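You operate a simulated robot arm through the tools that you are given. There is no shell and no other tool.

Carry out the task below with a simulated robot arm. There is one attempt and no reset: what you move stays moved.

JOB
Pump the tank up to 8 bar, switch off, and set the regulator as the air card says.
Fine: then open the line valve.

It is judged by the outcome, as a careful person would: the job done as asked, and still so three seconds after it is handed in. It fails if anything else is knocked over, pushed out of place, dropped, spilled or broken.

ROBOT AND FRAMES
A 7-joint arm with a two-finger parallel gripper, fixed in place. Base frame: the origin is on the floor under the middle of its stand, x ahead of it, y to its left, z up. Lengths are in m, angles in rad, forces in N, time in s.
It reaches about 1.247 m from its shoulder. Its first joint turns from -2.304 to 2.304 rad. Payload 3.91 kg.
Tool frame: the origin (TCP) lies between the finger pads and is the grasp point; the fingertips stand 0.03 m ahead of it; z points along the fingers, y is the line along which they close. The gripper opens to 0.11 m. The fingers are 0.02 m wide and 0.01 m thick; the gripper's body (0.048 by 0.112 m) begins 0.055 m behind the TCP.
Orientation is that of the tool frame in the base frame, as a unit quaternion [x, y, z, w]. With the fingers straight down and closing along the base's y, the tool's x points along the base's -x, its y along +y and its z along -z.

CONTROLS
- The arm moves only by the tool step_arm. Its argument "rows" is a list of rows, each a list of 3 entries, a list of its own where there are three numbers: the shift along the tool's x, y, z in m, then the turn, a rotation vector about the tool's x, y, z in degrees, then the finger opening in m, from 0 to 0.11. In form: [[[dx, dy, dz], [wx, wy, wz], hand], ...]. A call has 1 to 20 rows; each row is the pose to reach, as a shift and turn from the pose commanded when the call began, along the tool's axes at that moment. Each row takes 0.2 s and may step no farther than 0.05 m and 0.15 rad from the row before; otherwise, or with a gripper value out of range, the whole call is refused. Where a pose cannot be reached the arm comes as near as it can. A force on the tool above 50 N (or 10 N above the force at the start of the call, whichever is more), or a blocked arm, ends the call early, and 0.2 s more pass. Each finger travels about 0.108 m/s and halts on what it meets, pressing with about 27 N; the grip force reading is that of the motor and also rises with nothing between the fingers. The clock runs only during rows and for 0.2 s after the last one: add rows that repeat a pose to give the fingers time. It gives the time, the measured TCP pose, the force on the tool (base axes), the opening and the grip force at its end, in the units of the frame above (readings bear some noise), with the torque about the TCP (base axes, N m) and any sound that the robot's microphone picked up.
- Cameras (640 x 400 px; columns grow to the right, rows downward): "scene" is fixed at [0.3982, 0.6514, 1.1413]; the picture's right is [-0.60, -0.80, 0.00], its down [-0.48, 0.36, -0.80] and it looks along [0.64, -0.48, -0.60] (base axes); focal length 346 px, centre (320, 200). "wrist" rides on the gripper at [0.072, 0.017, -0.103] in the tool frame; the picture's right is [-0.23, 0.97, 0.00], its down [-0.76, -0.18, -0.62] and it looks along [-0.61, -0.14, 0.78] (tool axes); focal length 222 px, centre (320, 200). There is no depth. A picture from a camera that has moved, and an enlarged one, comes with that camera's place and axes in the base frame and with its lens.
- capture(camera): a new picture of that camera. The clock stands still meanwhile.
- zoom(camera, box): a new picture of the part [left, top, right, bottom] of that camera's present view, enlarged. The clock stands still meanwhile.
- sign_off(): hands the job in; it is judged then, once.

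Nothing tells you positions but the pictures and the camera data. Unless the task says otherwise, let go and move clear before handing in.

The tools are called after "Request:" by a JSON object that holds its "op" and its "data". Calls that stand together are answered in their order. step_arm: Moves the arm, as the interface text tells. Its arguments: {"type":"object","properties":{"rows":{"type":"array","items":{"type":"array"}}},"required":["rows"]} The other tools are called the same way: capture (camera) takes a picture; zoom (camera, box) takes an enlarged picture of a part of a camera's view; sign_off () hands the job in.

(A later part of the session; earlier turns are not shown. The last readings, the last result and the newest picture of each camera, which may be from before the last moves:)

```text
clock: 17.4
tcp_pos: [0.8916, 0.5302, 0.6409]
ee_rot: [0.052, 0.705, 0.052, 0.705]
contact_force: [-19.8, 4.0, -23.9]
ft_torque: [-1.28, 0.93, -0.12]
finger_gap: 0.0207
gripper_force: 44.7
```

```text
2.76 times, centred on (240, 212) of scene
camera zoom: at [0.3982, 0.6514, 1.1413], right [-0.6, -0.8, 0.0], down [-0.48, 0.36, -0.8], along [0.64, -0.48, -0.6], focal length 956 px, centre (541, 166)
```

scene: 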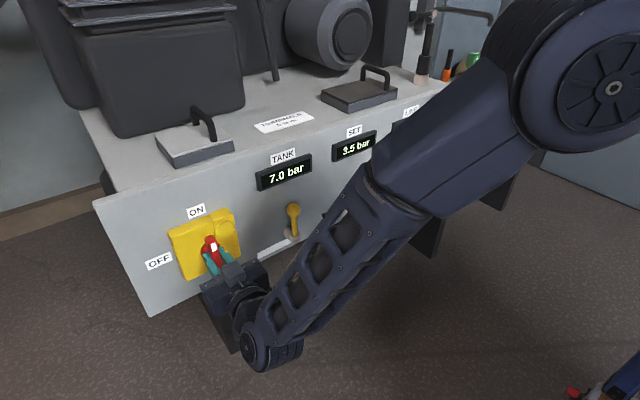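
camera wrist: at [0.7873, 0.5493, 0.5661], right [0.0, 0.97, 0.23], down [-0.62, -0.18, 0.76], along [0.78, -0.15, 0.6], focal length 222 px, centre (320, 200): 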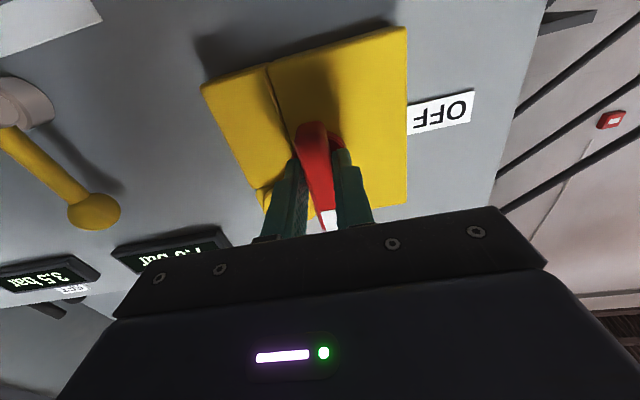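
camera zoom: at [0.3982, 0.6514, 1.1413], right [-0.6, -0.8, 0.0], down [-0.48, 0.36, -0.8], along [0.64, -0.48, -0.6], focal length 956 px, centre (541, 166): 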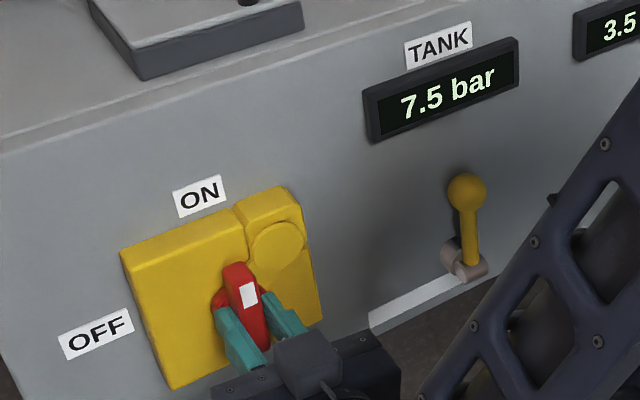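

The tank has jumped to 7.5, so the pump is now running and may be fast. I'll turn the handle straight back to OFF in one continuous motion so I can measure the rate safely.

Request:
{"op": "step_arm", "data": {"rows": [[[0, 0, 0], [0, 0, -8.5], 0.0], [[0, 0, 0], [0, 0, -17], 0.0], [[0, 0, 0], [0, 0, -25.5], 0.0], [[0, 0, 0], [0, 0, -34], 0.0], [[0, 0, 0], [0, 0, -42.5], 0.0], [[0, 0, 0], [0, 0, -51], 0.0], [[0, 0, 0], [0, 0, -59.5], 0.0], [[0, 0, 0], [0, 0, -68], 0.0], [[0, 0, 0], [0, 0, -76.5], 0.0], [[0, 0, 0], [0, 0, -85], 0.0], [[0, 0, 0], [0, 0, -93.5], 0.0], [[0, 0, 0], [0, 0, -98], 0.0]]}}

Request:
{"op": "zoom", "data": {"camera": "scene", "box": [140, 140, 340, 285]}}

```text
clock: 19.2
tcp_pos: [0.891, 0.5317, 0.6411]
ee_rot: [-0.338, 0.621, -0.336, 0.622]
contact_force: [13.4, 12.0, -9.8]
ft_torque: [0.04, 0.06, -0.22]
finger_gap: 0.0176
gripper_force: 44.8
stopped in row 8: the force on the tool passed its limit at 52 N (the readings are from after the stop); the commanded pose is now the measured one
```

```text
2.76 times, centred on (240, 212) of scene
camera zoom: at [0.3982, 0.6514, 1.1413], right [-0.6, -0.8, 0.0], down [-0.48, 0.36, -0.8], along [0.64, -0.48, -0.6], focal length 956 px, centre (541, 166)
```

zoom: 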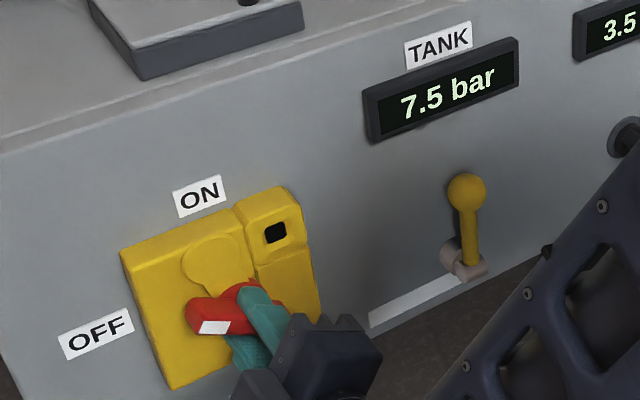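

The turn was stopped by force at about 33° from OFF, and the tank still shows 7.5. I'll ease and re-grip to relieve the build-up, then finish the turn to OFF.

Request:
{"op": "step_arm", "data": {"rows": [[[0, 0, 0], [0, 0, 0], 0.026], [[0.0012, -0.0008, 0], [0, 0, 0], 0.026], [[0.0012, -0.0008, 0], [0, 0, -8], 0.026], [[0.0012, -0.0008, 0], [0, 0, -16], 0.026], [[0.0012, -0.0008, 0], [0, 0, -24], 0.026], [[0.0012, -0.0008, 0], [0, 0, -32], 0.026], [[0.0012, -0.0008, 0], [0, 0, -38], 0.026], [[0.0012, -0.0008, 0], [0, 0, -33], 0.026]]}}

Request:
{"op": "zoom", "data": {"camera": "scene", "box": [140, 140, 340, 285]}}

Request:
{"op": "capture", "data": {"camera": "wrist"}}

```text
clock: 21.0
tcp_pos: [0.891, 0.529, 0.6418]
ee_rot: [-0.5, 0.499, -0.499, 0.502]
contact_force: [0.3, 0.5, 0.4]
ft_torque: [-0.01, -0.01, 0.01]
finger_gap: 0.0261
gripper_force: 0.0
```

```text
2.76 times, centred on (240, 212) of scene
camera zoom: at [0.3982, 0.6514, 1.1413], right [-0.6, -0.8, 0.0], down [-0.48, 0.36, -0.8], along [0.64, -0.48, -0.6], focal length 956 px, centre (541, 166)
```

zoom: 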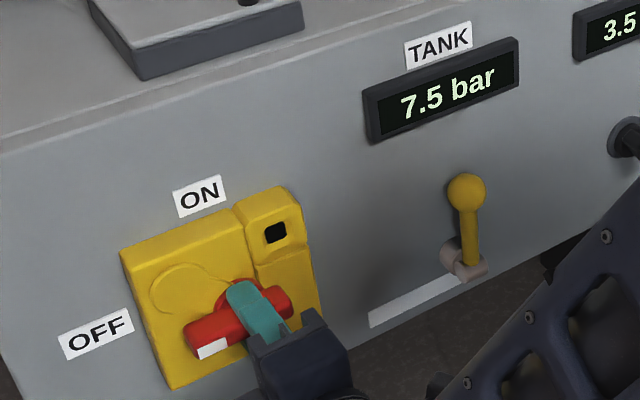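

```text
taken
camera wrist: at [0.7881, 0.4592, 0.6241], right [0.0, 0.23, -0.97], down [-0.63, 0.76, 0.18], along [0.78, 0.61, 0.14], focal length 222 px, centre (320, 200)
```

wrist: 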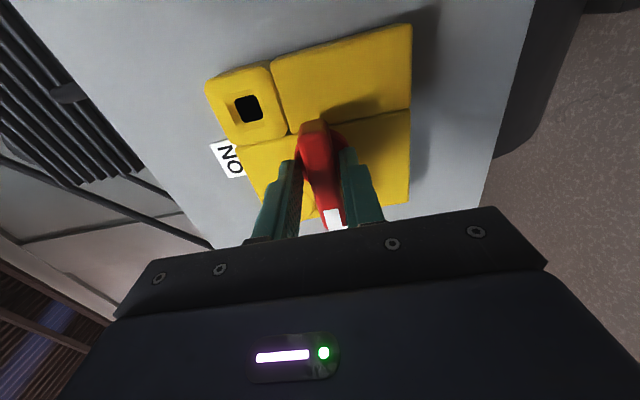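

The handle is back at OFF, forces are zero and the tank holds 7.5. I'll grip again on this better-centred axis and go back toward ON, sampling frequently to learn how the pump behaves.

Request:
{"op": "step_arm", "data": {"rows": [[[0, 0, 0], [0, 0, 0], 0.0], [[0, 0, 0], [0, 0, 0], 0.0], [[0, 0, 0], [0, 0, 8], 0.0], [[0, 0, 0], [0, 0, 16], 0.0], [[0, 0, 0], [0, 0, 24], 0.0], [[0, 0, 0], [0, 0, 32], 0.0], [[0, 0, 0], [0, 0, 40], 0.0]]}}

Request:
{"op": "zoom", "data": {"camera": "scene", "box": [140, 140, 340, 285]}}

```text
clock: 22.6
tcp_pos: [0.8906, 0.5297, 0.6401]
ee_rot: [-0.299, 0.641, -0.298, 0.641]
contact_force: [4.3, 3.7, -36.0]
ft_torque: [-0.01, 0.01, 0.04]
finger_gap: 0.0177
gripper_force: 44.4
```

```text
2.76 times, centred on (240, 212) of scene
camera zoom: at [0.3982, 0.6514, 1.1413], right [-0.6, -0.8, 0.0], down [-0.48, 0.36, -0.8], along [0.64, -0.48, -0.6], focal length 956 px, centre (541, 166)
```

zoom: 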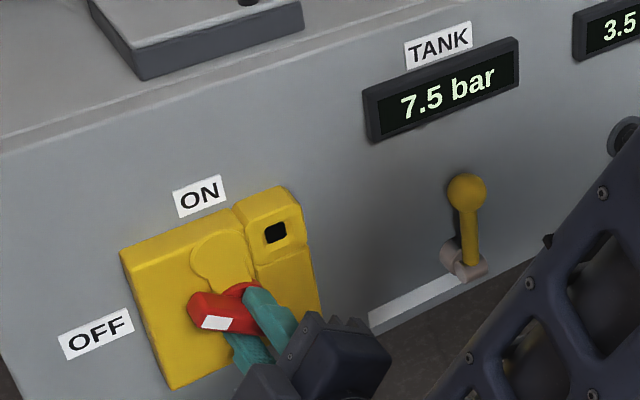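

A 36 N downward pull says my axis is ~3 mm high; I'll correct and continue to about 72°.

Request:
{"op": "step_arm", "data": {"rows": [[[0.0019, 0.0023, 0], [0, 0, 0], 0.0], [[0.0019, 0.0023, 0], [0, 0, 8], 0.0], [[0.0019, 0.0023, 0], [0, 0, 16], 0.0], [[0.0019, 0.0023, 0], [0, 0, 24], 0.0], [[0.0019, 0.0023, 0], [0, 0, 32], 0.0]]}}

Request:
{"op": "zoom", "data": {"camera": "scene", "box": [140, 140, 340, 285]}}

```text
clock: 23.8
tcp_pos: [0.8901, 0.5299, 0.6389]
ee_rot: [-0.111, 0.698, -0.108, 0.7]
contact_force: [-24.6, -10.3, -2.3]
ft_torque: [-0.01, -0.58, -0.42]
finger_gap: 0.0177
gripper_force: 45.3
```

```text
2.76 times, centred on (240, 212) of scene
camera zoom: at [0.3982, 0.6514, 1.1413], right [-0.6, -0.8, 0.0], down [-0.48, 0.36, -0.8], along [0.64, -0.48, -0.6], focal length 956 px, centre (541, 166)
```

zoom: 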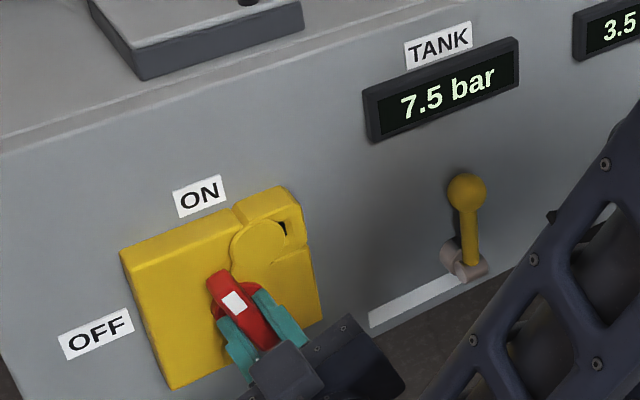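

Handle at ~72°, tank 7.5, forces fine. Now into ON by two rows, then sample.

Request:
{"op": "step_arm", "data": {"rows": [[[0, 0, 0], [0, 0, 8.5], 0.0], [[0, 0, 0], [0, 0, 17], 0.0]]}}

Request:
{"op": "zoom", "data": {"camera": "scene", "box": [140, 140, 340, 285]}}

```text
clock: 24.4
tcp_pos: [0.891, 0.5309, 0.6393]
ee_rot: [-0.007, 0.707, -0.003, 0.708]
contact_force: [-25.7, -10.7, 3.6]
ft_torque: [0.03, -0.43, -0.66]
finger_gap: 0.0179
gripper_force: 44.8
```

```text
2.76 times, centred on (240, 212) of scene
camera zoom: at [0.3982, 0.6514, 1.1413], right [-0.6, -0.8, 0.0], down [-0.48, 0.36, -0.8], along [0.64, -0.48, -0.6], focal length 956 px, centre (541, 166)
```

zoom: 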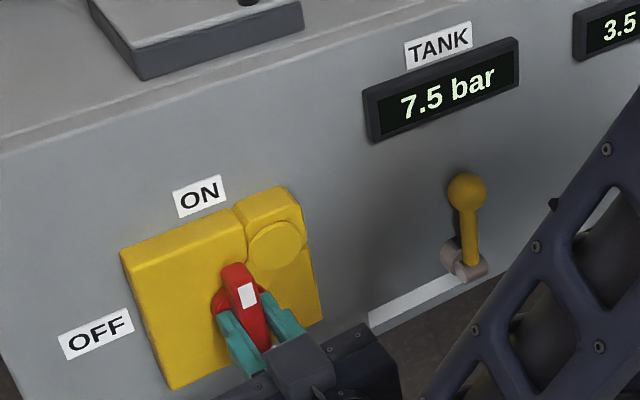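

Handle is at ~89°. Holding with single-row samples.

Request:
{"op": "step_arm", "data": {"rows": [[[0, 0, 0], [0, 0, 0], 0.0]]}}

Request:
{"op": "zoom", "data": {"camera": "scene", "box": [240, 140, 330, 200]}}

```text
clock: 24.8
tcp_pos: [0.8899, 0.5294, 0.6409]
ee_rot: [-0.006, 0.707, -0.004, 0.708]
contact_force: [-23.2, -9.2, 6.3]
ft_torque: [0.03, 0.22, -0.7]
finger_gap: 0.0178
gripper_force: 44.9
```

```text
6.67 times, centred on (285, 170) of scene
camera zoom: at [0.3982, 0.6514, 1.1413], right [-0.6, -0.8, 0.0], down [-0.48, 0.36, -0.8], along [0.64, -0.48, -0.6], focal length 2310 px, centre (553, 400)
```

zoom: 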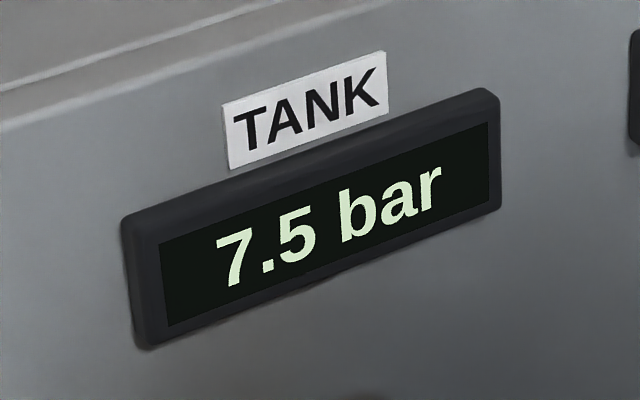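

Request:
{"op": "step_arm", "data": {"rows": [[[0, 0, 0], [0, 0, 0], 0.0], [[0, 0, 0], [0, 0, 0], 0.0]]}}

Request:
{"op": "zoom", "data": {"camera": "scene", "box": [240, 140, 330, 200]}}

```text
clock: 25.4
tcp_pos: [0.8901, 0.5308, 0.6399]
ee_rot: [-0.007, 0.706, -0.005, 0.708]
contact_force: [-19.9, -6.1, 8.9]
ft_torque: [0.05, 0.33, -0.6]
finger_gap: 0.0177
gripper_force: 44.9
```

```text
6.67 times, centred on (285, 170) of scene
camera zoom: at [0.3982, 0.6514, 1.1413], right [-0.6, -0.8, 0.0], down [-0.48, 0.36, -0.8], along [0.64, -0.48, -0.6], focal length 2310 px, centre (553, 400)
```

zoom: 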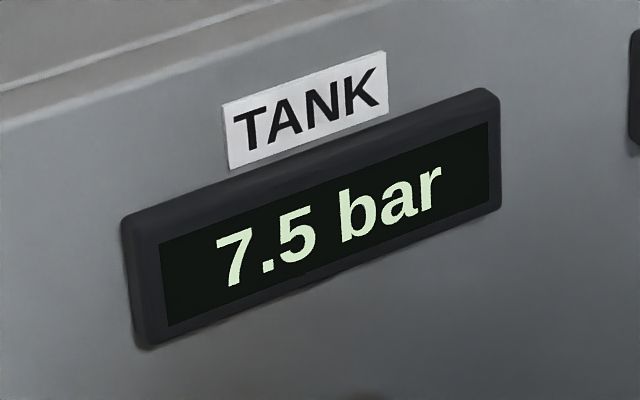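

Request:
{"op": "step_arm", "data": {"rows": [[[0, 0, 0], [0, 0, 0], 0.0], [[0, 0, 0], [0, 0, 0], 0.0]]}}

Request:
{"op": "zoom", "data": {"camera": "scene", "box": [240, 140, 330, 200]}}

```text
clock: 26.0
tcp_pos: [0.891, 0.5293, 0.6406]
ee_rot: [-0.006, 0.706, -0.005, 0.708]
contact_force: [-16.9, -4.1, 9.7]
ft_torque: [0.05, 0.03, -0.55]
finger_gap: 0.0178
gripper_force: 45.3
```

```text
6.67 times, centred on (285, 170) of scene
camera zoom: at [0.3982, 0.6514, 1.1413], right [-0.6, -0.8, 0.0], down [-0.48, 0.36, -0.8], along [0.64, -0.48, -0.6], focal length 2310 px, centre (553, 400)
```

zoom: 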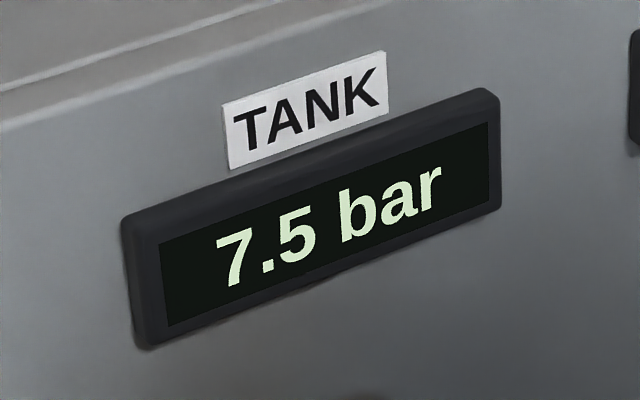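

Request:
{"op": "step_arm", "data": {"rows": [[[0, 0, 0], [0, 0, 0], 0.0], [[0, 0, 0], [0, 0, 0], 0.0]]}}

Request:
{"op": "zoom", "data": {"camera": "scene", "box": [240, 140, 330, 200]}}

```text
clock: 26.6
tcp_pos: [0.8905, 0.5297, 0.6391]
ee_rot: [-0.008, 0.706, -0.003, 0.708]
contact_force: [-14.5, -2.2, 11.3]
ft_torque: [0.05, -0.26, -0.5]
finger_gap: 0.018
gripper_force: 44.8
```

```text
6.67 times, centred on (285, 170) of scene
camera zoom: at [0.3982, 0.6514, 1.1413], right [-0.6, -0.8, 0.0], down [-0.48, 0.36, -0.8], along [0.64, -0.48, -0.6], focal length 2310 px, centre (553, 400)
```

zoom: 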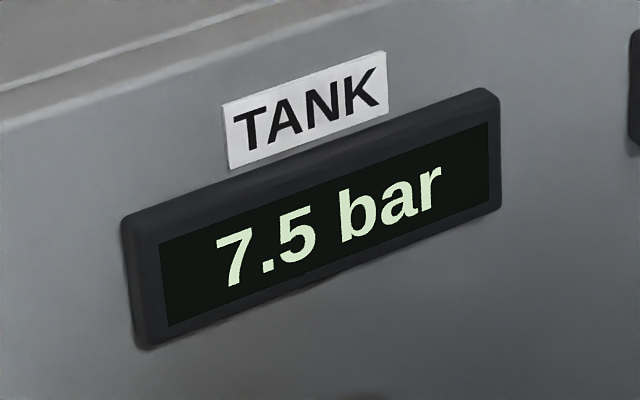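

Request:
{"op": "step_arm", "data": {"rows": [[[0, 0, 0], [0, 0, 0], 0.0], [[0, 0, 0], [0, 0, 0], 0.0], [[0, 0, 0], [0, 0, 0], 0.0]]}}

Request:
{"op": "zoom", "data": {"camera": "scene", "box": [240, 140, 330, 200]}}

```text
clock: 27.4
tcp_pos: [0.8908, 0.5302, 0.6394]
ee_rot: [-0.007, 0.706, -0.004, 0.708]
contact_force: [-10.8, -0.8, 13.0]
ft_torque: [0.09, -0.34, -0.5]
finger_gap: 0.0182
gripper_force: 44.7
```

```text
6.67 times, centred on (285, 170) of scene
camera zoom: at [0.3982, 0.6514, 1.1413], right [-0.6, -0.8, 0.0], down [-0.48, 0.36, -0.8], along [0.64, -0.48, -0.6], focal length 2310 px, centre (553, 400)
```

zoom: 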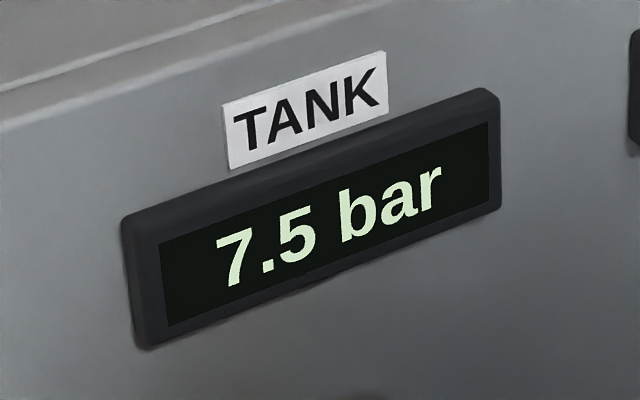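

Three seconds at ~89° with no change. I'll hold a bit longer before concluding anything.

Request:
{"op": "step_arm", "data": {"rows": [[[0, 0, 0], [0, 0, 0], 0.0], [[0, 0, 0], [0, 0, 0], 0.0], [[0, 0, 0], [0, 0, 0], 0.0], [[0, 0, 0], [0, 0, 0], 0.0]]}}

Request:
{"op": "zoom", "data": {"camera": "scene", "box": [240, 140, 330, 200]}}

```text
clock: 28.4
tcp_pos: [0.8903, 0.5294, 0.6398]
ee_rot: [-0.005, 0.707, -0.005, 0.708]
contact_force: [-7.3, 0.5, 13.9]
ft_torque: [0.06, -0.25, -0.47]
finger_gap: 0.018
gripper_force: 44.9
```

```text
6.67 times, centred on (285, 170) of scene
camera zoom: at [0.3982, 0.6514, 1.1413], right [-0.6, -0.8, 0.0], down [-0.48, 0.36, -0.8], along [0.64, -0.48, -0.6], focal length 2310 px, centre (553, 400)
```

zoom: 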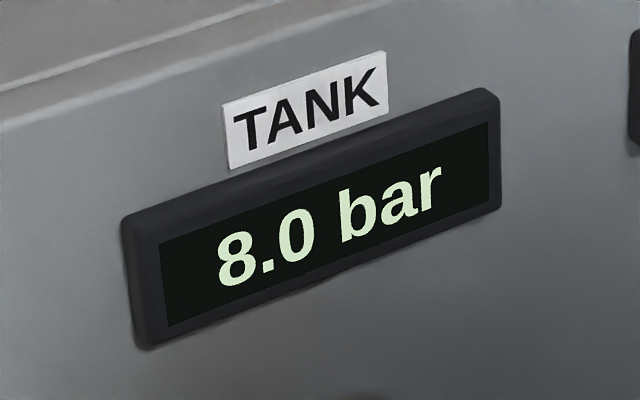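

The tank display now reads 8.0 (it steps in 0.5-bar increments). I'll switch off right away with one continuous turn back.

Request:
{"op": "step_arm", "data": {"rows": [[[0, 0, 0], [0, 0, -8.5], 0.0], [[0, 0, 0], [0, 0, -17], 0.0], [[0, 0, 0], [0, 0, -25.5], 0.0], [[0, 0, 0], [0, 0, -34], 0.0], [[0, 0, 0], [0, 0, -42.5], 0.0], [[0, 0, 0], [0, 0, -51], 0.0], [[0, 0, 0], [0, 0, -59.5], 0.0], [[0, 0, 0], [0, 0, -68], 0.0], [[0, 0, 0], [0, 0, -76.5], 0.0], [[0, 0, 0], [0, 0, -85], 0.0], [[0, 0, 0], [0, 0, -90.5], 0.0]]}}

Request:
{"op": "zoom", "data": {"camera": "scene", "box": [140, 140, 340, 285]}}

```text
clock: 30.8
tcp_pos: [0.8913, 0.5297, 0.6393]
ee_rot: [0.507, -0.492, 0.507, -0.494]
contact_force: [1.3, -2.2, 13.1]
ft_torque: [1.27, -0.06, -0.17]
finger_gap: 0.018
gripper_force: 45.6
```

```text
2.76 times, centred on (240, 212) of scene
camera zoom: at [0.3982, 0.6514, 1.1413], right [-0.6, -0.8, 0.0], down [-0.48, 0.36, -0.8], along [0.64, -0.48, -0.6], focal length 956 px, centre (541, 166)
```

zoom: 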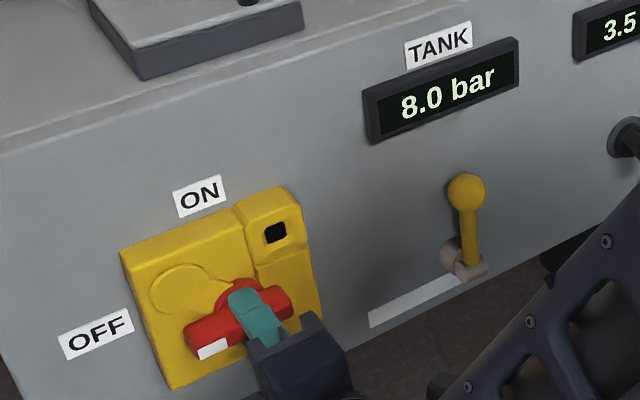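

The handle is firmly at the OFF stop and the tank reads 8.0. Releasing and backing straight out.

Request:
{"op": "step_arm", "data": {"rows": [[[0, 0, 0], [0, 0, 1], 0.03], [[0, 0, 0], [0, 0, 1], 0.06], [[0, 0, 0], [0, 0, 1], 0.06], [[0, 0, -0.04], [0, 0, 1], 0.06], [[0, 0, -0.08], [0, 0, 1], 0.06], [[0, 0, -0.12], [0, 0, 1], 0.06], [[0, 0, -0.16], [0, 0, 1], 0.06]]}}

Request:
{"op": "capture", "data": {"camera": "scene"}}

Request:
{"op": "capture", "data": {"camera": "wrist"}}

```text
clock: 32.4
tcp_pos: [0.7299, 0.5285, 0.6396]
ee_rot: [0.503, -0.497, 0.502, -0.499]
contact_force: [0.2, -0.8, -1.0]
ft_torque: [0.02, 0.04, 0.06]
finger_gap: 0.06
gripper_force: 0.0
```

```text
taken
```

scene: 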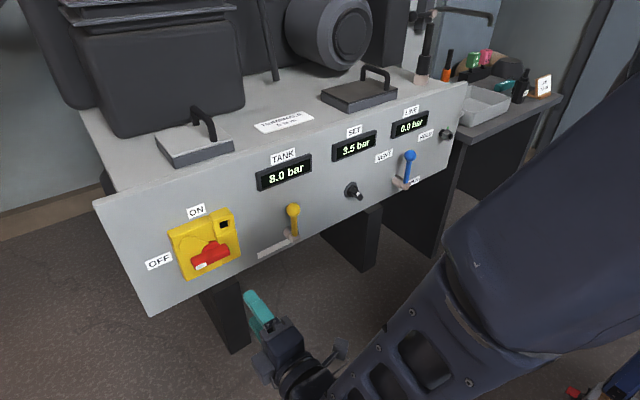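

```text
taken
camera wrist: at [0.628, 0.4583, 0.6226], right [0.0, 0.22, -0.98], down [-0.63, 0.76, 0.17], along [0.78, 0.61, 0.14], focal length 222 px, centre (320, 200)
```

wrist: 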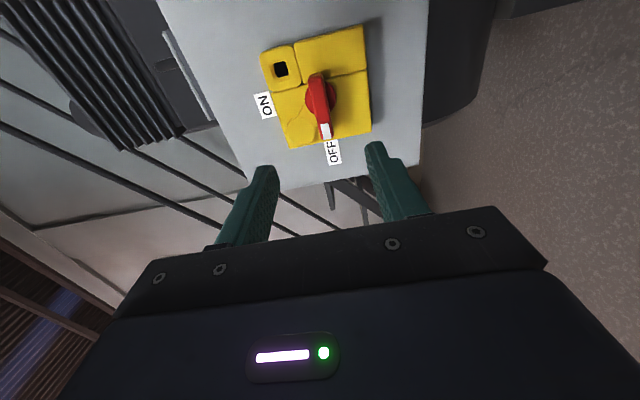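

Switch off confirmed, tank 8.0. Now I'll move across to a stand-off in front of the regulator knob, rolling back to neutral on the way.

Request:
{"op": "step_arm", "data": {"rows": [[[0.0355, 0.002, 0], [0, 0, 8.2], 0.08], [[0.071, 0.004, 0], [0, 0, 16.4], 0.08], [[0.1065, 0.006, 0], [0, 0, 24.6], 0.08], [[0.142, 0.008, 0], [0, 0, 32.8], 0.08], [[0.1775, 0.01, 0], [0, 0, 41], 0.08], [[0.213, 0.012, 0], [0, 0, 49.2], 0.08], [[0.2485, 0.014, 0], [0, 0, 57.4], 0.08], [[0.284, 0.016, 0], [0, 0, 65.6], 0.08], [[0.3195, 0.018, 0], [0, 0, 73.8], 0.08], [[0.355, 0.02, 0], [0, 0, 82], 0.08], [[0.39, 0.022, 0], [0, 0, 90.4], 0.08]]}}

Request:
{"op": "capture", "data": {"camera": "wrist"}}

Request:
{"op": "capture", "data": {"camera": "scene"}}

```text
clock: 34.8
tcp_pos: [0.732, 0.1392, 0.6193]
ee_rot: [-0.001, 0.707, 0.003, 0.708]
contact_force: [0.2, 0.1, 0.7]
ft_torque: [0.03, 0.03, 0.0]
finger_gap: 0.0801
gripper_force: 0.1
```

```text
taken
camera wrist: at [0.6301, 0.1577, 0.5459], right [0.0, 0.97, 0.23], down [-0.62, -0.18, 0.76], along [0.78, -0.14, 0.61], focal length 222 px, centre (320, 200)
```

wrist: 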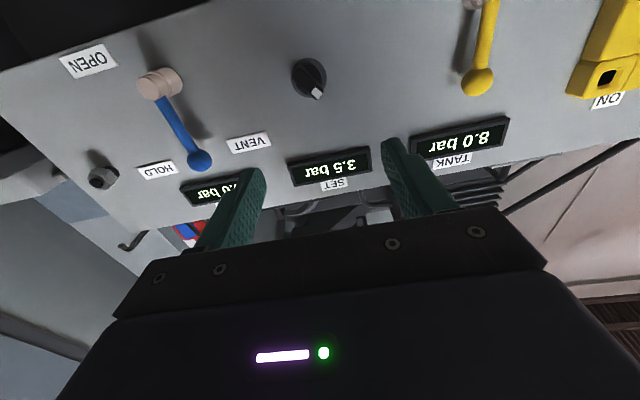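

```text
taken
```

scene: 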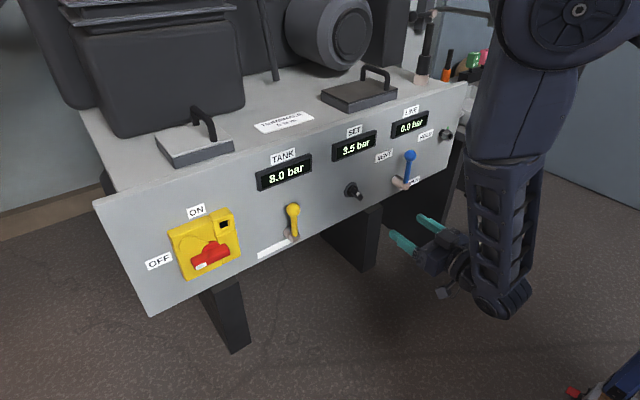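

Request:
{"op": "zoom", "data": {"camera": "wrist", "box": [260, 40, 370, 115]}}

Request:
{"op": "zoom", "data": {"camera": "wrist", "box": [40, 30, 280, 210]}}

Request:
{"op": "zoom", "data": {"camera": "scene", "box": [320, 165, 385, 215]}}

```text
5.33 times, centred on (315, 78) of wrist
camera zoom: at [0.6301, 0.1577, 0.5459], right [0.0, 0.97, 0.23], down [-0.62, -0.18, 0.76], along [0.78, -0.14, 0.61], focal length 1185 px, centre (347, 853)
```

zoom: 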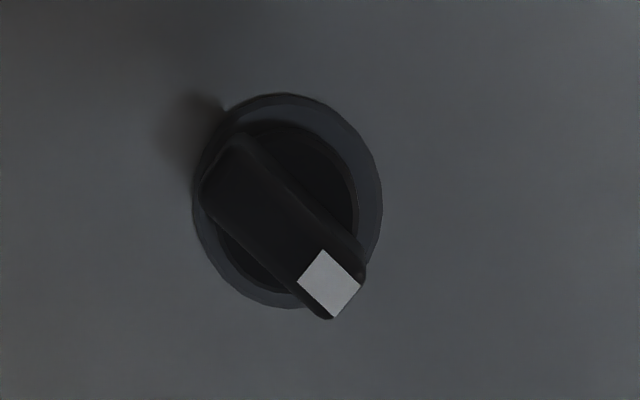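

```text
2.22 times, centred on (160, 120) of wrist
camera zoom: at [0.6301, 0.1577, 0.5459], right [0.0, 0.97, 0.23], down [-0.62, -0.18, 0.76], along [0.78, -0.14, 0.61], focal length 494 px, centre (676, 378)
```

zoom: 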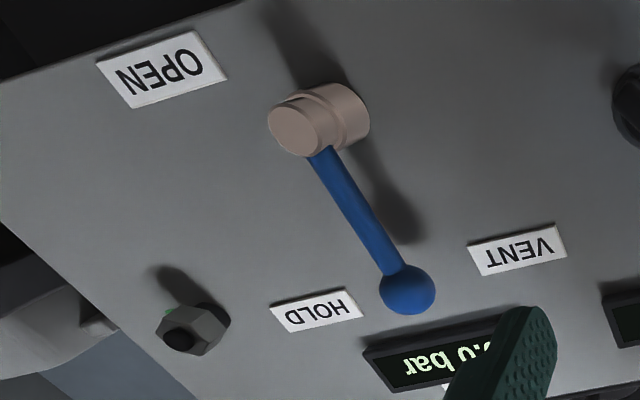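

```text
8.00 times, centred on (352, 190) of scene
camera zoom: at [0.3982, 0.6514, 1.1413], right [-0.6, -0.8, 0.0], down [-0.48, 0.36, -0.8], along [0.64, -0.48, -0.6], focal length 2772 px, centre (60, 280)
```

zoom: 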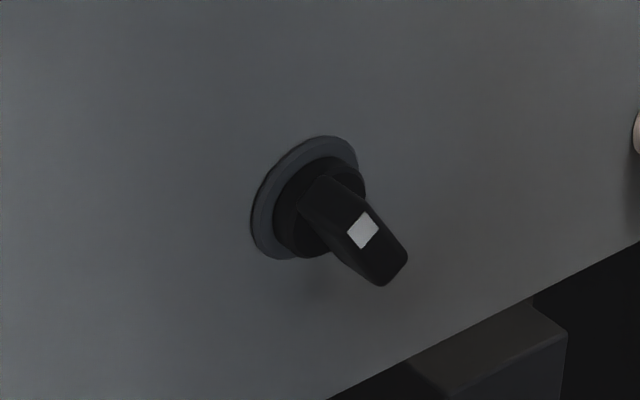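

The knob's pointer is about 30° left of vertical, and its axis is near [0.95, 0.133, 0.605]. I'll move closer for a precise look before gripping.

Request:
{"op": "step_arm", "data": {"rows": [[[0.005, -0.002, 0.03], [0, 0, 0], 0.08], [[0.01, -0.004, 0.06], [0, 0, 0], 0.08], [[0.014, -0.006, 0.09], [0, 0, 0], 0.08], [[0.014, -0.006, 0.09], [0, 0, 0], 0.08]]}}

Request:
{"op": "zoom", "data": {"camera": "wrist", "box": [220, 50, 420, 175]}}

Request:
{"op": "capture", "data": {"camera": "wrist"}}

Request:
{"op": "zoom", "data": {"camera": "scene", "box": [300, 150, 420, 225]}}

```text
clock: 35.8
tcp_pos: [0.8225, 0.1338, 0.6059]
ee_rot: [-0.002, 0.707, 0.001, 0.708]
contact_force: [0.0, 0.1, 0.3]
ft_torque: [0.02, -0.02, 0.01]
finger_gap: 0.0801
gripper_force: 0.1
```

```text
3.20 times, centred on (320, 112) of wrist
camera zoom: at [0.7196, 0.1516, 0.5328], right [0.0, 0.97, 0.23], down [-0.62, -0.18, 0.76], along [0.78, -0.14, 0.61], focal length 711 px, centre (320, 480)
```

zoom: 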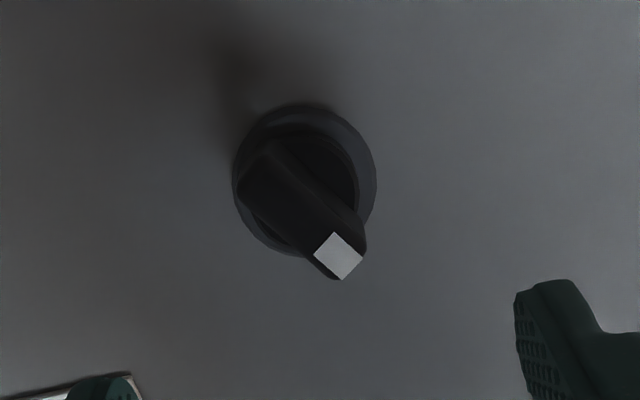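

```text
taken
camera wrist: at [0.7196, 0.1516, 0.5328], right [0.0, 0.97, 0.23], down [-0.62, -0.18, 0.76], along [0.78, -0.14, 0.61], focal length 222 px, centre (320, 200)
```

wrist: 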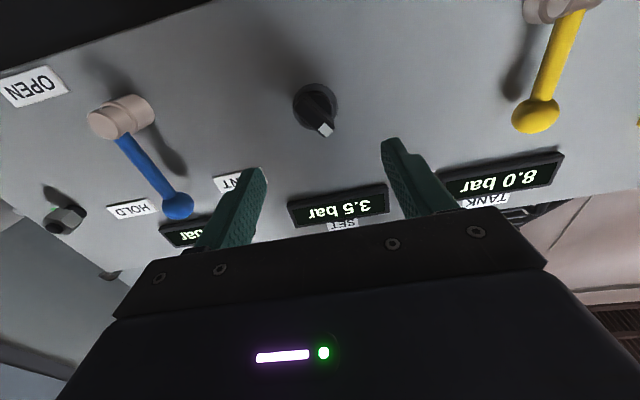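

```text
5.33 times, centred on (360, 188) of scene
camera zoom: at [0.3982, 0.6514, 1.1413], right [-0.6, -0.8, 0.0], down [-0.48, 0.36, -0.8], along [0.64, -0.48, -0.6], focal length 1848 px, centre (107, 267)
```

zoom: 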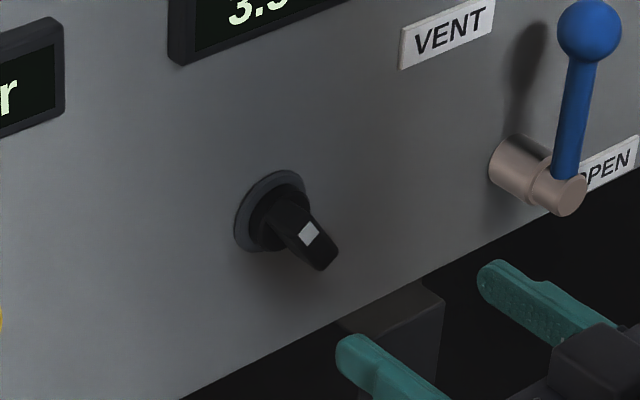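

I'll zoom tighter on the knob to read its angle precisely.

Request:
{"op": "zoom", "data": {"camera": "wrist", "box": [285, 75, 349, 145]}}

Request:
{"op": "zoom", "data": {"camera": "scene", "box": [335, 175, 375, 205]}}

```text
5.71 times, centred on (317, 110) of wrist
camera zoom: at [0.7196, 0.1516, 0.5328], right [0.0, 0.97, 0.23], down [-0.62, -0.18, 0.76], along [0.78, -0.14, 0.61], focal length 1269 px, centre (337, 714)
```

zoom: 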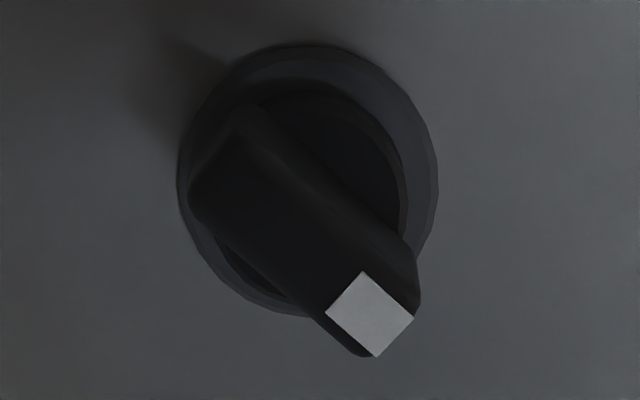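

```text
13.33 times, centred on (355, 190) of scene
camera zoom: at [0.3982, 0.6514, 1.1413], right [-0.6, -0.8, 0.0], down [-0.48, 0.36, -0.8], along [0.64, -0.48, -0.6], focal length 4620 px, centre (-147, 333)
```

zoom: 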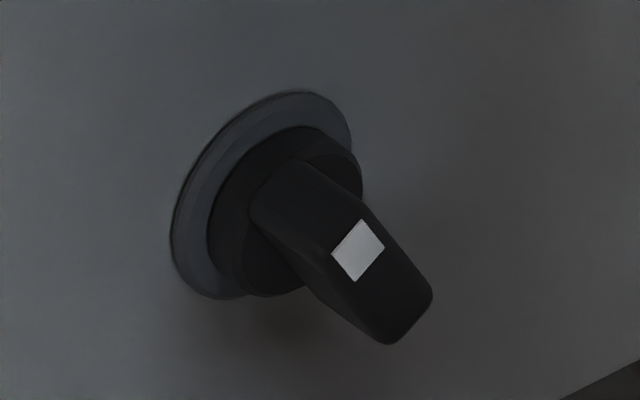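

The pointer is ~34.5° left of vertical and the bar front is near [0.928, 0.129, 0.600]. I'll roll to match the bar and close in.

Request:
{"op": "step_arm", "data": {"rows": [[[0.0055, -0.004, 0.01], [0, 0, -6.9], 0.07], [[0.0055, -0.004, 0.02], [0, 0, -13.8], 0.06], [[0.0055, -0.004, 0.03], [0, 0, -20.7], 0.05], [[0.0055, -0.004, 0.04], [0, 0, -27.6], 0.045], [[0.0055, -0.004, 0.045], [0, 0, -34.5], 0.045]]}}

Request:
{"op": "zoom", "data": {"camera": "wrist", "box": [240, 90, 400, 190]}}

Request:
{"op": "zoom", "data": {"camera": "scene", "box": [310, 120, 420, 225]}}

```text
clock: 37.0
tcp_pos: [0.8673, 0.1301, 0.6008]
ee_rot: [-0.212, 0.674, -0.209, 0.676]
contact_force: [0.6, 0.2, 0.1]
ft_torque: [-0.01, 0.01, 0.01]
finger_gap: 0.0447
gripper_force: 0.0
```

```text
4.00 times, centred on (320, 140) of wrist
camera zoom: at [0.7645, 0.104, 0.5303], right [0.0, 0.93, -0.37], down [-0.62, 0.28, 0.73], along [0.78, 0.23, 0.58], focal length 888 px, centre (320, 440)
```

zoom: 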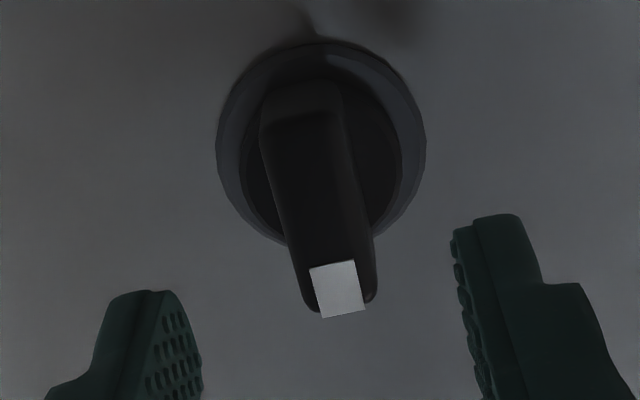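

```text
3.81 times, centred on (365, 172) of scene
camera zoom: at [0.3982, 0.6514, 1.1413], right [-0.6, -0.8, 0.0], down [-0.48, 0.36, -0.8], along [0.64, -0.48, -0.6], focal length 1320 px, centre (149, 305)
```

zoom: 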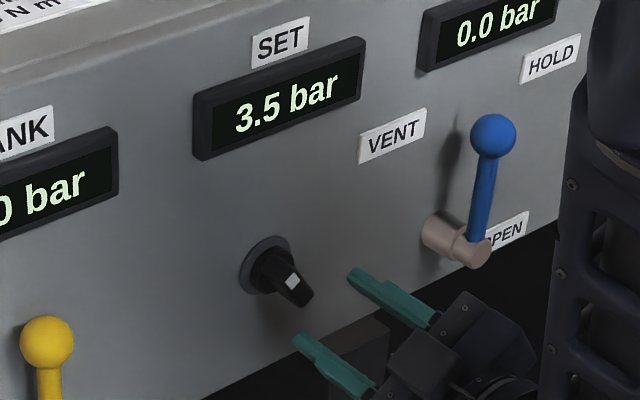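

The knob is centred between the fingers. Advancing 43 mm and closing gently on the bar.

Request:
{"op": "step_arm", "data": {"rows": [[[0, 0, 0.015], [0, 0, 0], 0.045], [[0, 0, 0.03], [0, 0, 0], 0.045], [[0, 0, 0.04], [0, 0, 0], 0.045], [[0, 0, 0.043], [0, 0, 0], 0.045]]}}

Request:
{"op": "zoom", "data": {"camera": "wrist", "box": [220, 90, 420, 240]}}

Request:
{"op": "zoom", "data": {"camera": "scene", "box": [310, 120, 420, 225]}}

```text
clock: 38.0
tcp_pos: [0.9103, 0.1299, 0.6011]
ee_rot: [-0.212, 0.674, -0.209, 0.676]
contact_force: [0.1, -0.2, 0.1]
ft_torque: [0.01, -0.02, -0.02]
finger_gap: 0.0449
gripper_force: 0.1
```

```text
2.67 times, centred on (320, 165) of wrist
camera zoom: at [0.8072, 0.1042, 0.5309], right [0.0, 0.93, -0.37], down [-0.62, 0.28, 0.73], along [0.78, 0.23, 0.58], focal length 592 px, centre (320, 293)
```

zoom: 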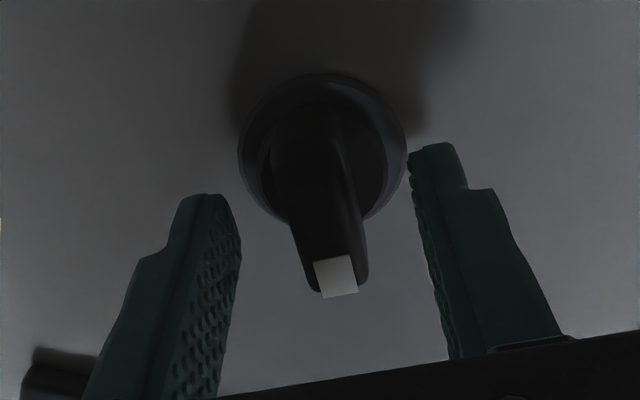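

```text
3.81 times, centred on (365, 172) of scene
camera zoom: at [0.3982, 0.6514, 1.1413], right [-0.6, -0.8, 0.0], down [-0.48, 0.36, -0.8], along [0.64, -0.48, -0.6], focal length 1320 px, centre (149, 305)
```

zoom: 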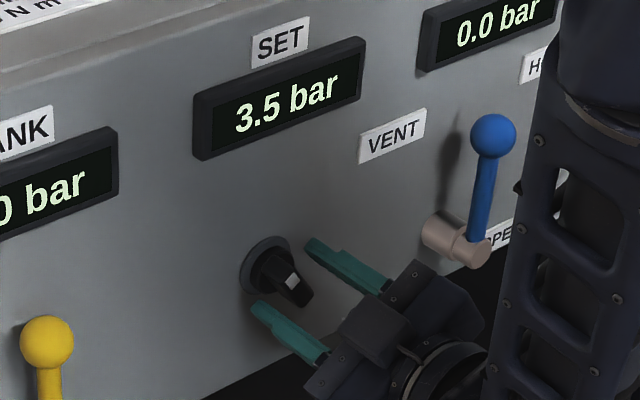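

Fingers straddle the knob bar with no contact. A small 2 mm centring shift, then close.

Request:
{"op": "step_arm", "data": {"rows": [[[0, 0.002, 0], [0, 0, 0], 0.03], [[0, 0.002, 0], [0, 0, 0], 0.0], [[0, 0.002, 0], [0, 0, 0], 0.0], [[0, 0.002, 0], [0, 0, 0], 0.0]]}}

Request:
{"op": "zoom", "data": {"camera": "wrist", "box": [220, 90, 420, 240]}}

Request:
{"op": "zoom", "data": {"camera": "scene", "box": [310, 120, 420, 225]}}

```text
clock: 39.0
tcp_pos: [0.9102, 0.1305, 0.6007]
ee_rot: [-0.211, 0.674, -0.21, 0.676]
contact_force: [-1.9, -13.7, 10.4]
ft_torque: [-0.06, -0.66, -0.01]
finger_gap: 0.0159
gripper_force: 45.3
```

```text
2.67 times, centred on (320, 165) of wrist
camera zoom: at [0.8072, 0.1051, 0.5303], right [0.0, 0.93, -0.37], down [-0.63, 0.28, 0.73], along [0.78, 0.23, 0.58], focal length 592 px, centre (320, 293)
```

zoom: 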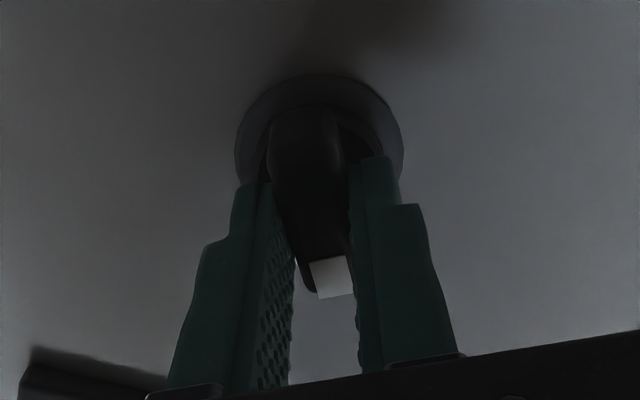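

```text
3.81 times, centred on (365, 172) of scene
camera zoom: at [0.3982, 0.6514, 1.1413], right [-0.6, -0.8, 0.0], down [-0.48, 0.36, -0.8], along [0.64, -0.48, -0.6], focal length 1320 px, centre (149, 305)
```

zoom: 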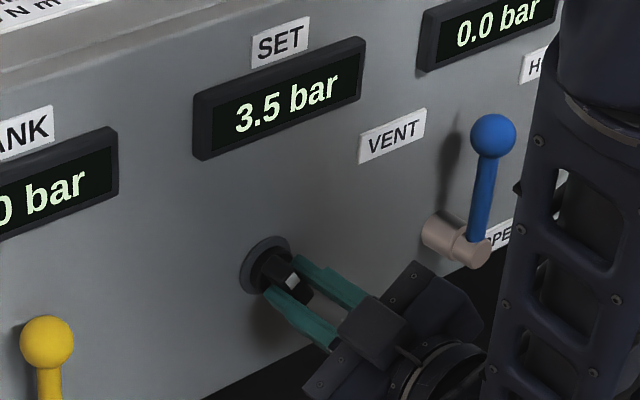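

Gripped on the bar (16 mm). I'll undo the 2 mm shift to relieve the side force, then turn clockwise by 8° and read the SET display.

Request:
{"op": "step_arm", "data": {"rows": [[[0, -0.002, 0], [0, 0, 0], 0.0], [[0, -0.002, 0], [0, 0, 4], 0.0], [[0, -0.002, 0], [0, 0, 8], 0.0]]}}

Request:
{"op": "zoom", "data": {"camera": "scene", "box": [310, 120, 420, 225]}}

```text
clock: 39.8
tcp_pos: [0.9102, 0.1315, 0.602]
ee_rot: [-0.163, 0.688, -0.16, 0.689]
contact_force: [10.2, -0.8, 2.8]
ft_torque: [0.03, -0.25, -0.24]
finger_gap: 0.0159
gripper_force: 44.8
```

```text
3.81 times, centred on (365, 172) of scene
camera zoom: at [0.3982, 0.6514, 1.1413], right [-0.6, -0.8, 0.0], down [-0.48, 0.36, -0.8], along [0.64, -0.48, -0.6], focal length 1320 px, centre (149, 305)
```

zoom: 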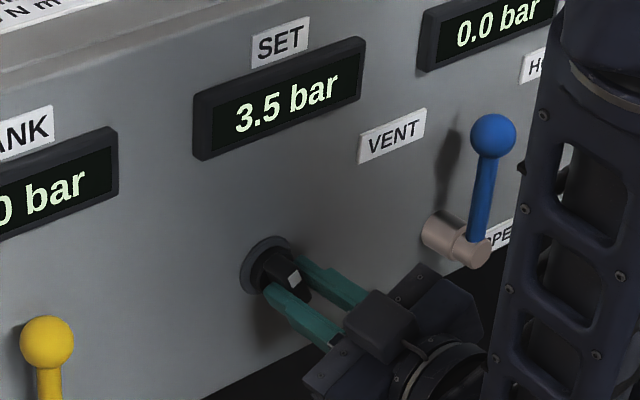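

Turned 8°, still 3.5, forces near zero. Continue 4° more.

Request:
{"op": "step_arm", "data": {"rows": [[[0, 0, 0], [0, 0, 4], 0.0]]}}

Request:
{"op": "zoom", "data": {"camera": "scene", "box": [310, 120, 420, 225]}}

```text
clock: 40.2
tcp_pos: [0.9088, 0.1302, 0.6011]
ee_rot: [-0.14, 0.693, -0.136, 0.694]
contact_force: [8.8, -0.1, 1.1]
ft_torque: [-0.01, -0.6, -0.22]
finger_gap: 0.0158
gripper_force: 44.9
```

```text
3.81 times, centred on (365, 172) of scene
camera zoom: at [0.3982, 0.6514, 1.1413], right [-0.6, -0.8, 0.0], down [-0.48, 0.36, -0.8], along [0.64, -0.48, -0.6], focal length 1320 px, centre (149, 305)
```

zoom: 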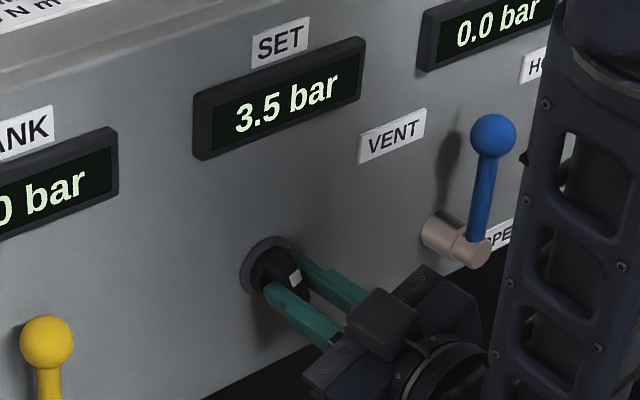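

Request:
{"op": "step_arm", "data": {"rows": [[[0, 0, 0], [0, 0, 4], 0.0]]}}

Request:
{"op": "zoom", "data": {"camera": "scene", "box": [310, 120, 420, 225]}}

```text
clock: 40.6
tcp_pos: [0.9102, 0.131, 0.6009]
ee_rot: [-0.114, 0.698, -0.113, 0.698]
contact_force: [7.6, -0.4, 2.5]
ft_torque: [-0.03, -0.7, -0.1]
finger_gap: 0.0161
gripper_force: 45.1
```

```text
3.81 times, centred on (365, 172) of scene
camera zoom: at [0.3982, 0.6514, 1.1413], right [-0.6, -0.8, 0.0], down [-0.48, 0.36, -0.8], along [0.64, -0.48, -0.6], focal length 1320 px, centre (149, 305)
```

zoom: 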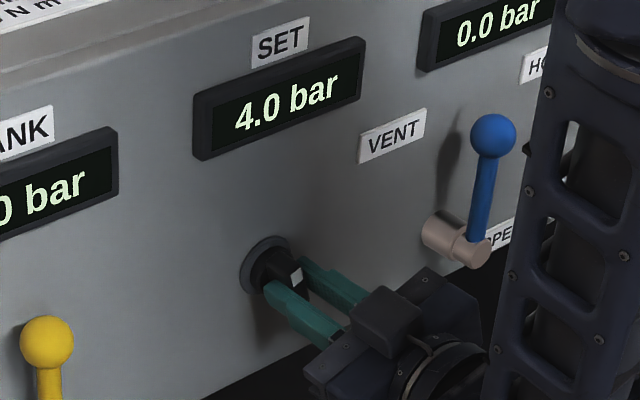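

The direction is right: SET now 4.0 after ~14°. I'll continue in 4° steps to find where it flips to 4.5.

Request:
{"op": "step_arm", "data": {"rows": [[[0, 0, 0], [0, 0, 4], 0.0], [[0, 0, 0], [0, 0, 8], 0.0]]}}

Request:
{"op": "zoom", "data": {"camera": "scene", "box": [310, 120, 420, 225]}}

```text
clock: 41.2
tcp_pos: [0.9102, 0.1302, 0.6008]
ee_rot: [-0.066, 0.703, -0.064, 0.705]
contact_force: [5.9, 1.4, 6.0]
ft_torque: [0.01, -0.16, -0.36]
finger_gap: 0.0157
gripper_force: 44.9
```

```text
3.81 times, centred on (365, 172) of scene
camera zoom: at [0.3982, 0.6514, 1.1413], right [-0.6, -0.8, 0.0], down [-0.48, 0.36, -0.8], along [0.64, -0.48, -0.6], focal length 1320 px, centre (149, 305)
```

zoom: 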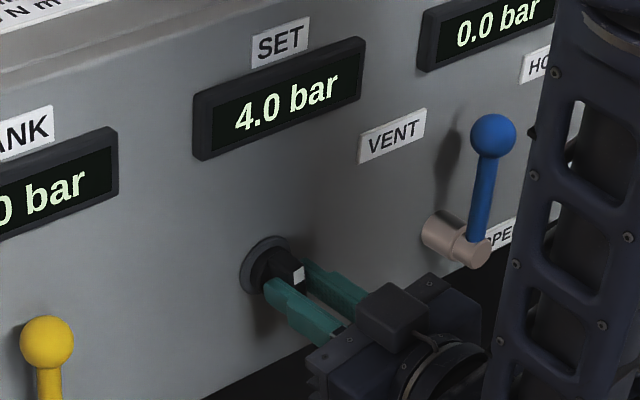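

At 24° it's still 4.0. Continuing with single 4° samples.

Request:
{"op": "step_arm", "data": {"rows": [[[0, 0, 0], [0, 0, 4], 0.0]]}}

Request:
{"op": "zoom", "data": {"camera": "scene", "box": [310, 120, 420, 225]}}

```text
clock: 41.6
tcp_pos: [0.9094, 0.1315, 0.6007]
ee_rot: [-0.041, 0.705, -0.038, 0.706]
contact_force: [5.8, 4.2, 3.9]
ft_torque: [-0.02, -1.17, -0.23]
finger_gap: 0.0159
gripper_force: 45.0
```

```text
3.81 times, centred on (365, 172) of scene
camera zoom: at [0.3982, 0.6514, 1.1413], right [-0.6, -0.8, 0.0], down [-0.48, 0.36, -0.8], along [0.64, -0.48, -0.6], focal length 1320 px, centre (149, 305)
```

zoom: 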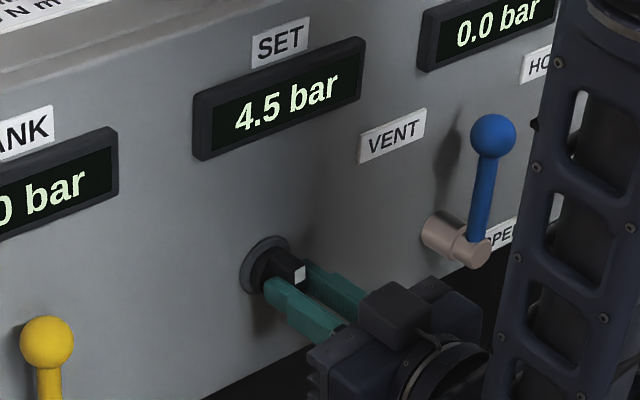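

SET reads 4.5 at 28° (it was 4.0 at 24°). The display steps in halves, so I'll pin down exactly where 4.5 begins by stepping back 1° at a time.

Request:
{"op": "step_arm", "data": {"rows": [[[0, 0, 0], [0, 0, -1], 0.0]]}}

Request:
{"op": "zoom", "data": {"camera": "scene", "box": [310, 120, 420, 225]}}

```text
clock: 42.0
tcp_pos: [0.9111, 0.1301, 0.6004]
ee_rot: [-0.047, 0.705, -0.047, 0.706]
contact_force: [9.2, 5.3, 6.2]
ft_torque: [0.02, 0.23, -0.32]
finger_gap: 0.0159
gripper_force: 44.6
```

```text
3.81 times, centred on (365, 172) of scene
camera zoom: at [0.3982, 0.6514, 1.1413], right [-0.6, -0.8, 0.0], down [-0.48, 0.36, -0.8], along [0.64, -0.48, -0.6], focal length 1320 px, centre (149, 305)
```

zoom: 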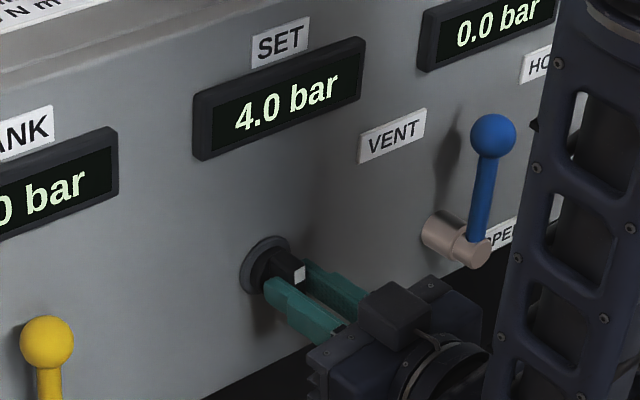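

The 4.0→4.5 transition is at ~27.5°. To tell whether the display rounds or truncates, I need to know how far the knob truly moved from its original angle, so I'll go just past the transition, release, and compare pictures from the same viewpoint as before.

Request:
{"op": "step_arm", "data": {"rows": [[[0, 0, 0], [0, 0, 3], 0.0], [[0, 0, 0], [0, 0, 3], 0.0], [[0, 0, 0], [0, 0, 3], 0.03], [[0, 0, 0], [0, 0, 3], 0.05], [[0, 0, 0], [0, 0, 3], 0.05]]}}

Request:
{"op": "zoom", "data": {"camera": "scene", "box": [310, 120, 420, 225]}}

Request:
{"op": "zoom", "data": {"camera": "wrist", "box": [220, 90, 420, 240]}}

```text
clock: 43.2
tcp_pos: [0.9108, 0.1303, 0.6005]
ee_rot: [-0.029, 0.706, -0.027, 0.707]
contact_force: [0.7, 0.1, 0.5]
ft_torque: [-0.04, 0.0, 0.03]
finger_gap: 0.0499
gripper_force: 0.0
```

```text
3.81 times, centred on (365, 172) of scene
camera zoom: at [0.3982, 0.6514, 1.1413], right [-0.6, -0.8, 0.0], down [-0.48, 0.36, -0.8], along [0.64, -0.48, -0.6], focal length 1320 px, centre (149, 305)
```

zoom: 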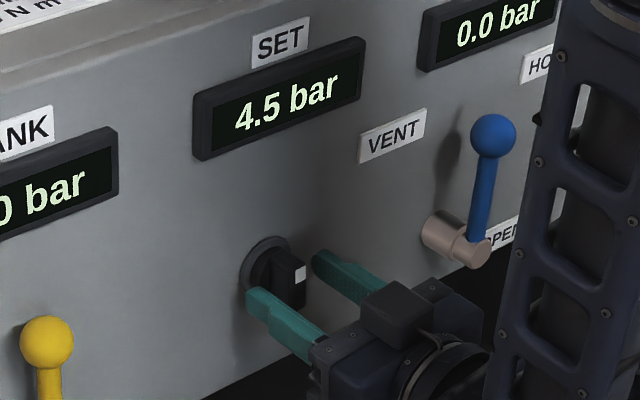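

```text
2.67 times, centred on (320, 165) of wrist
camera zoom: at [0.8068, 0.1425, 0.5262], right [0.0, 0.99, 0.15], down [-0.62, -0.12, 0.77], along [0.78, -0.09, 0.62], focal length 592 px, centre (320, 293)
```

zoom: 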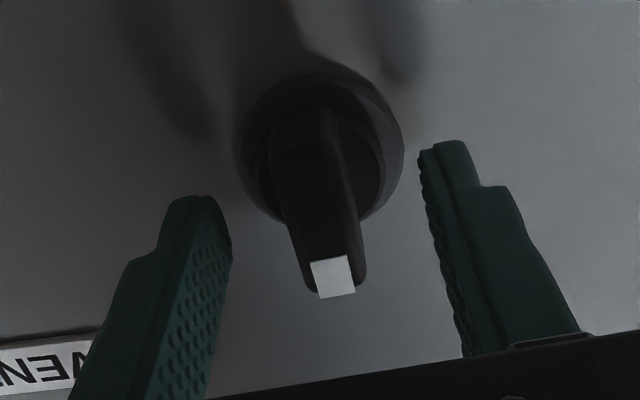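

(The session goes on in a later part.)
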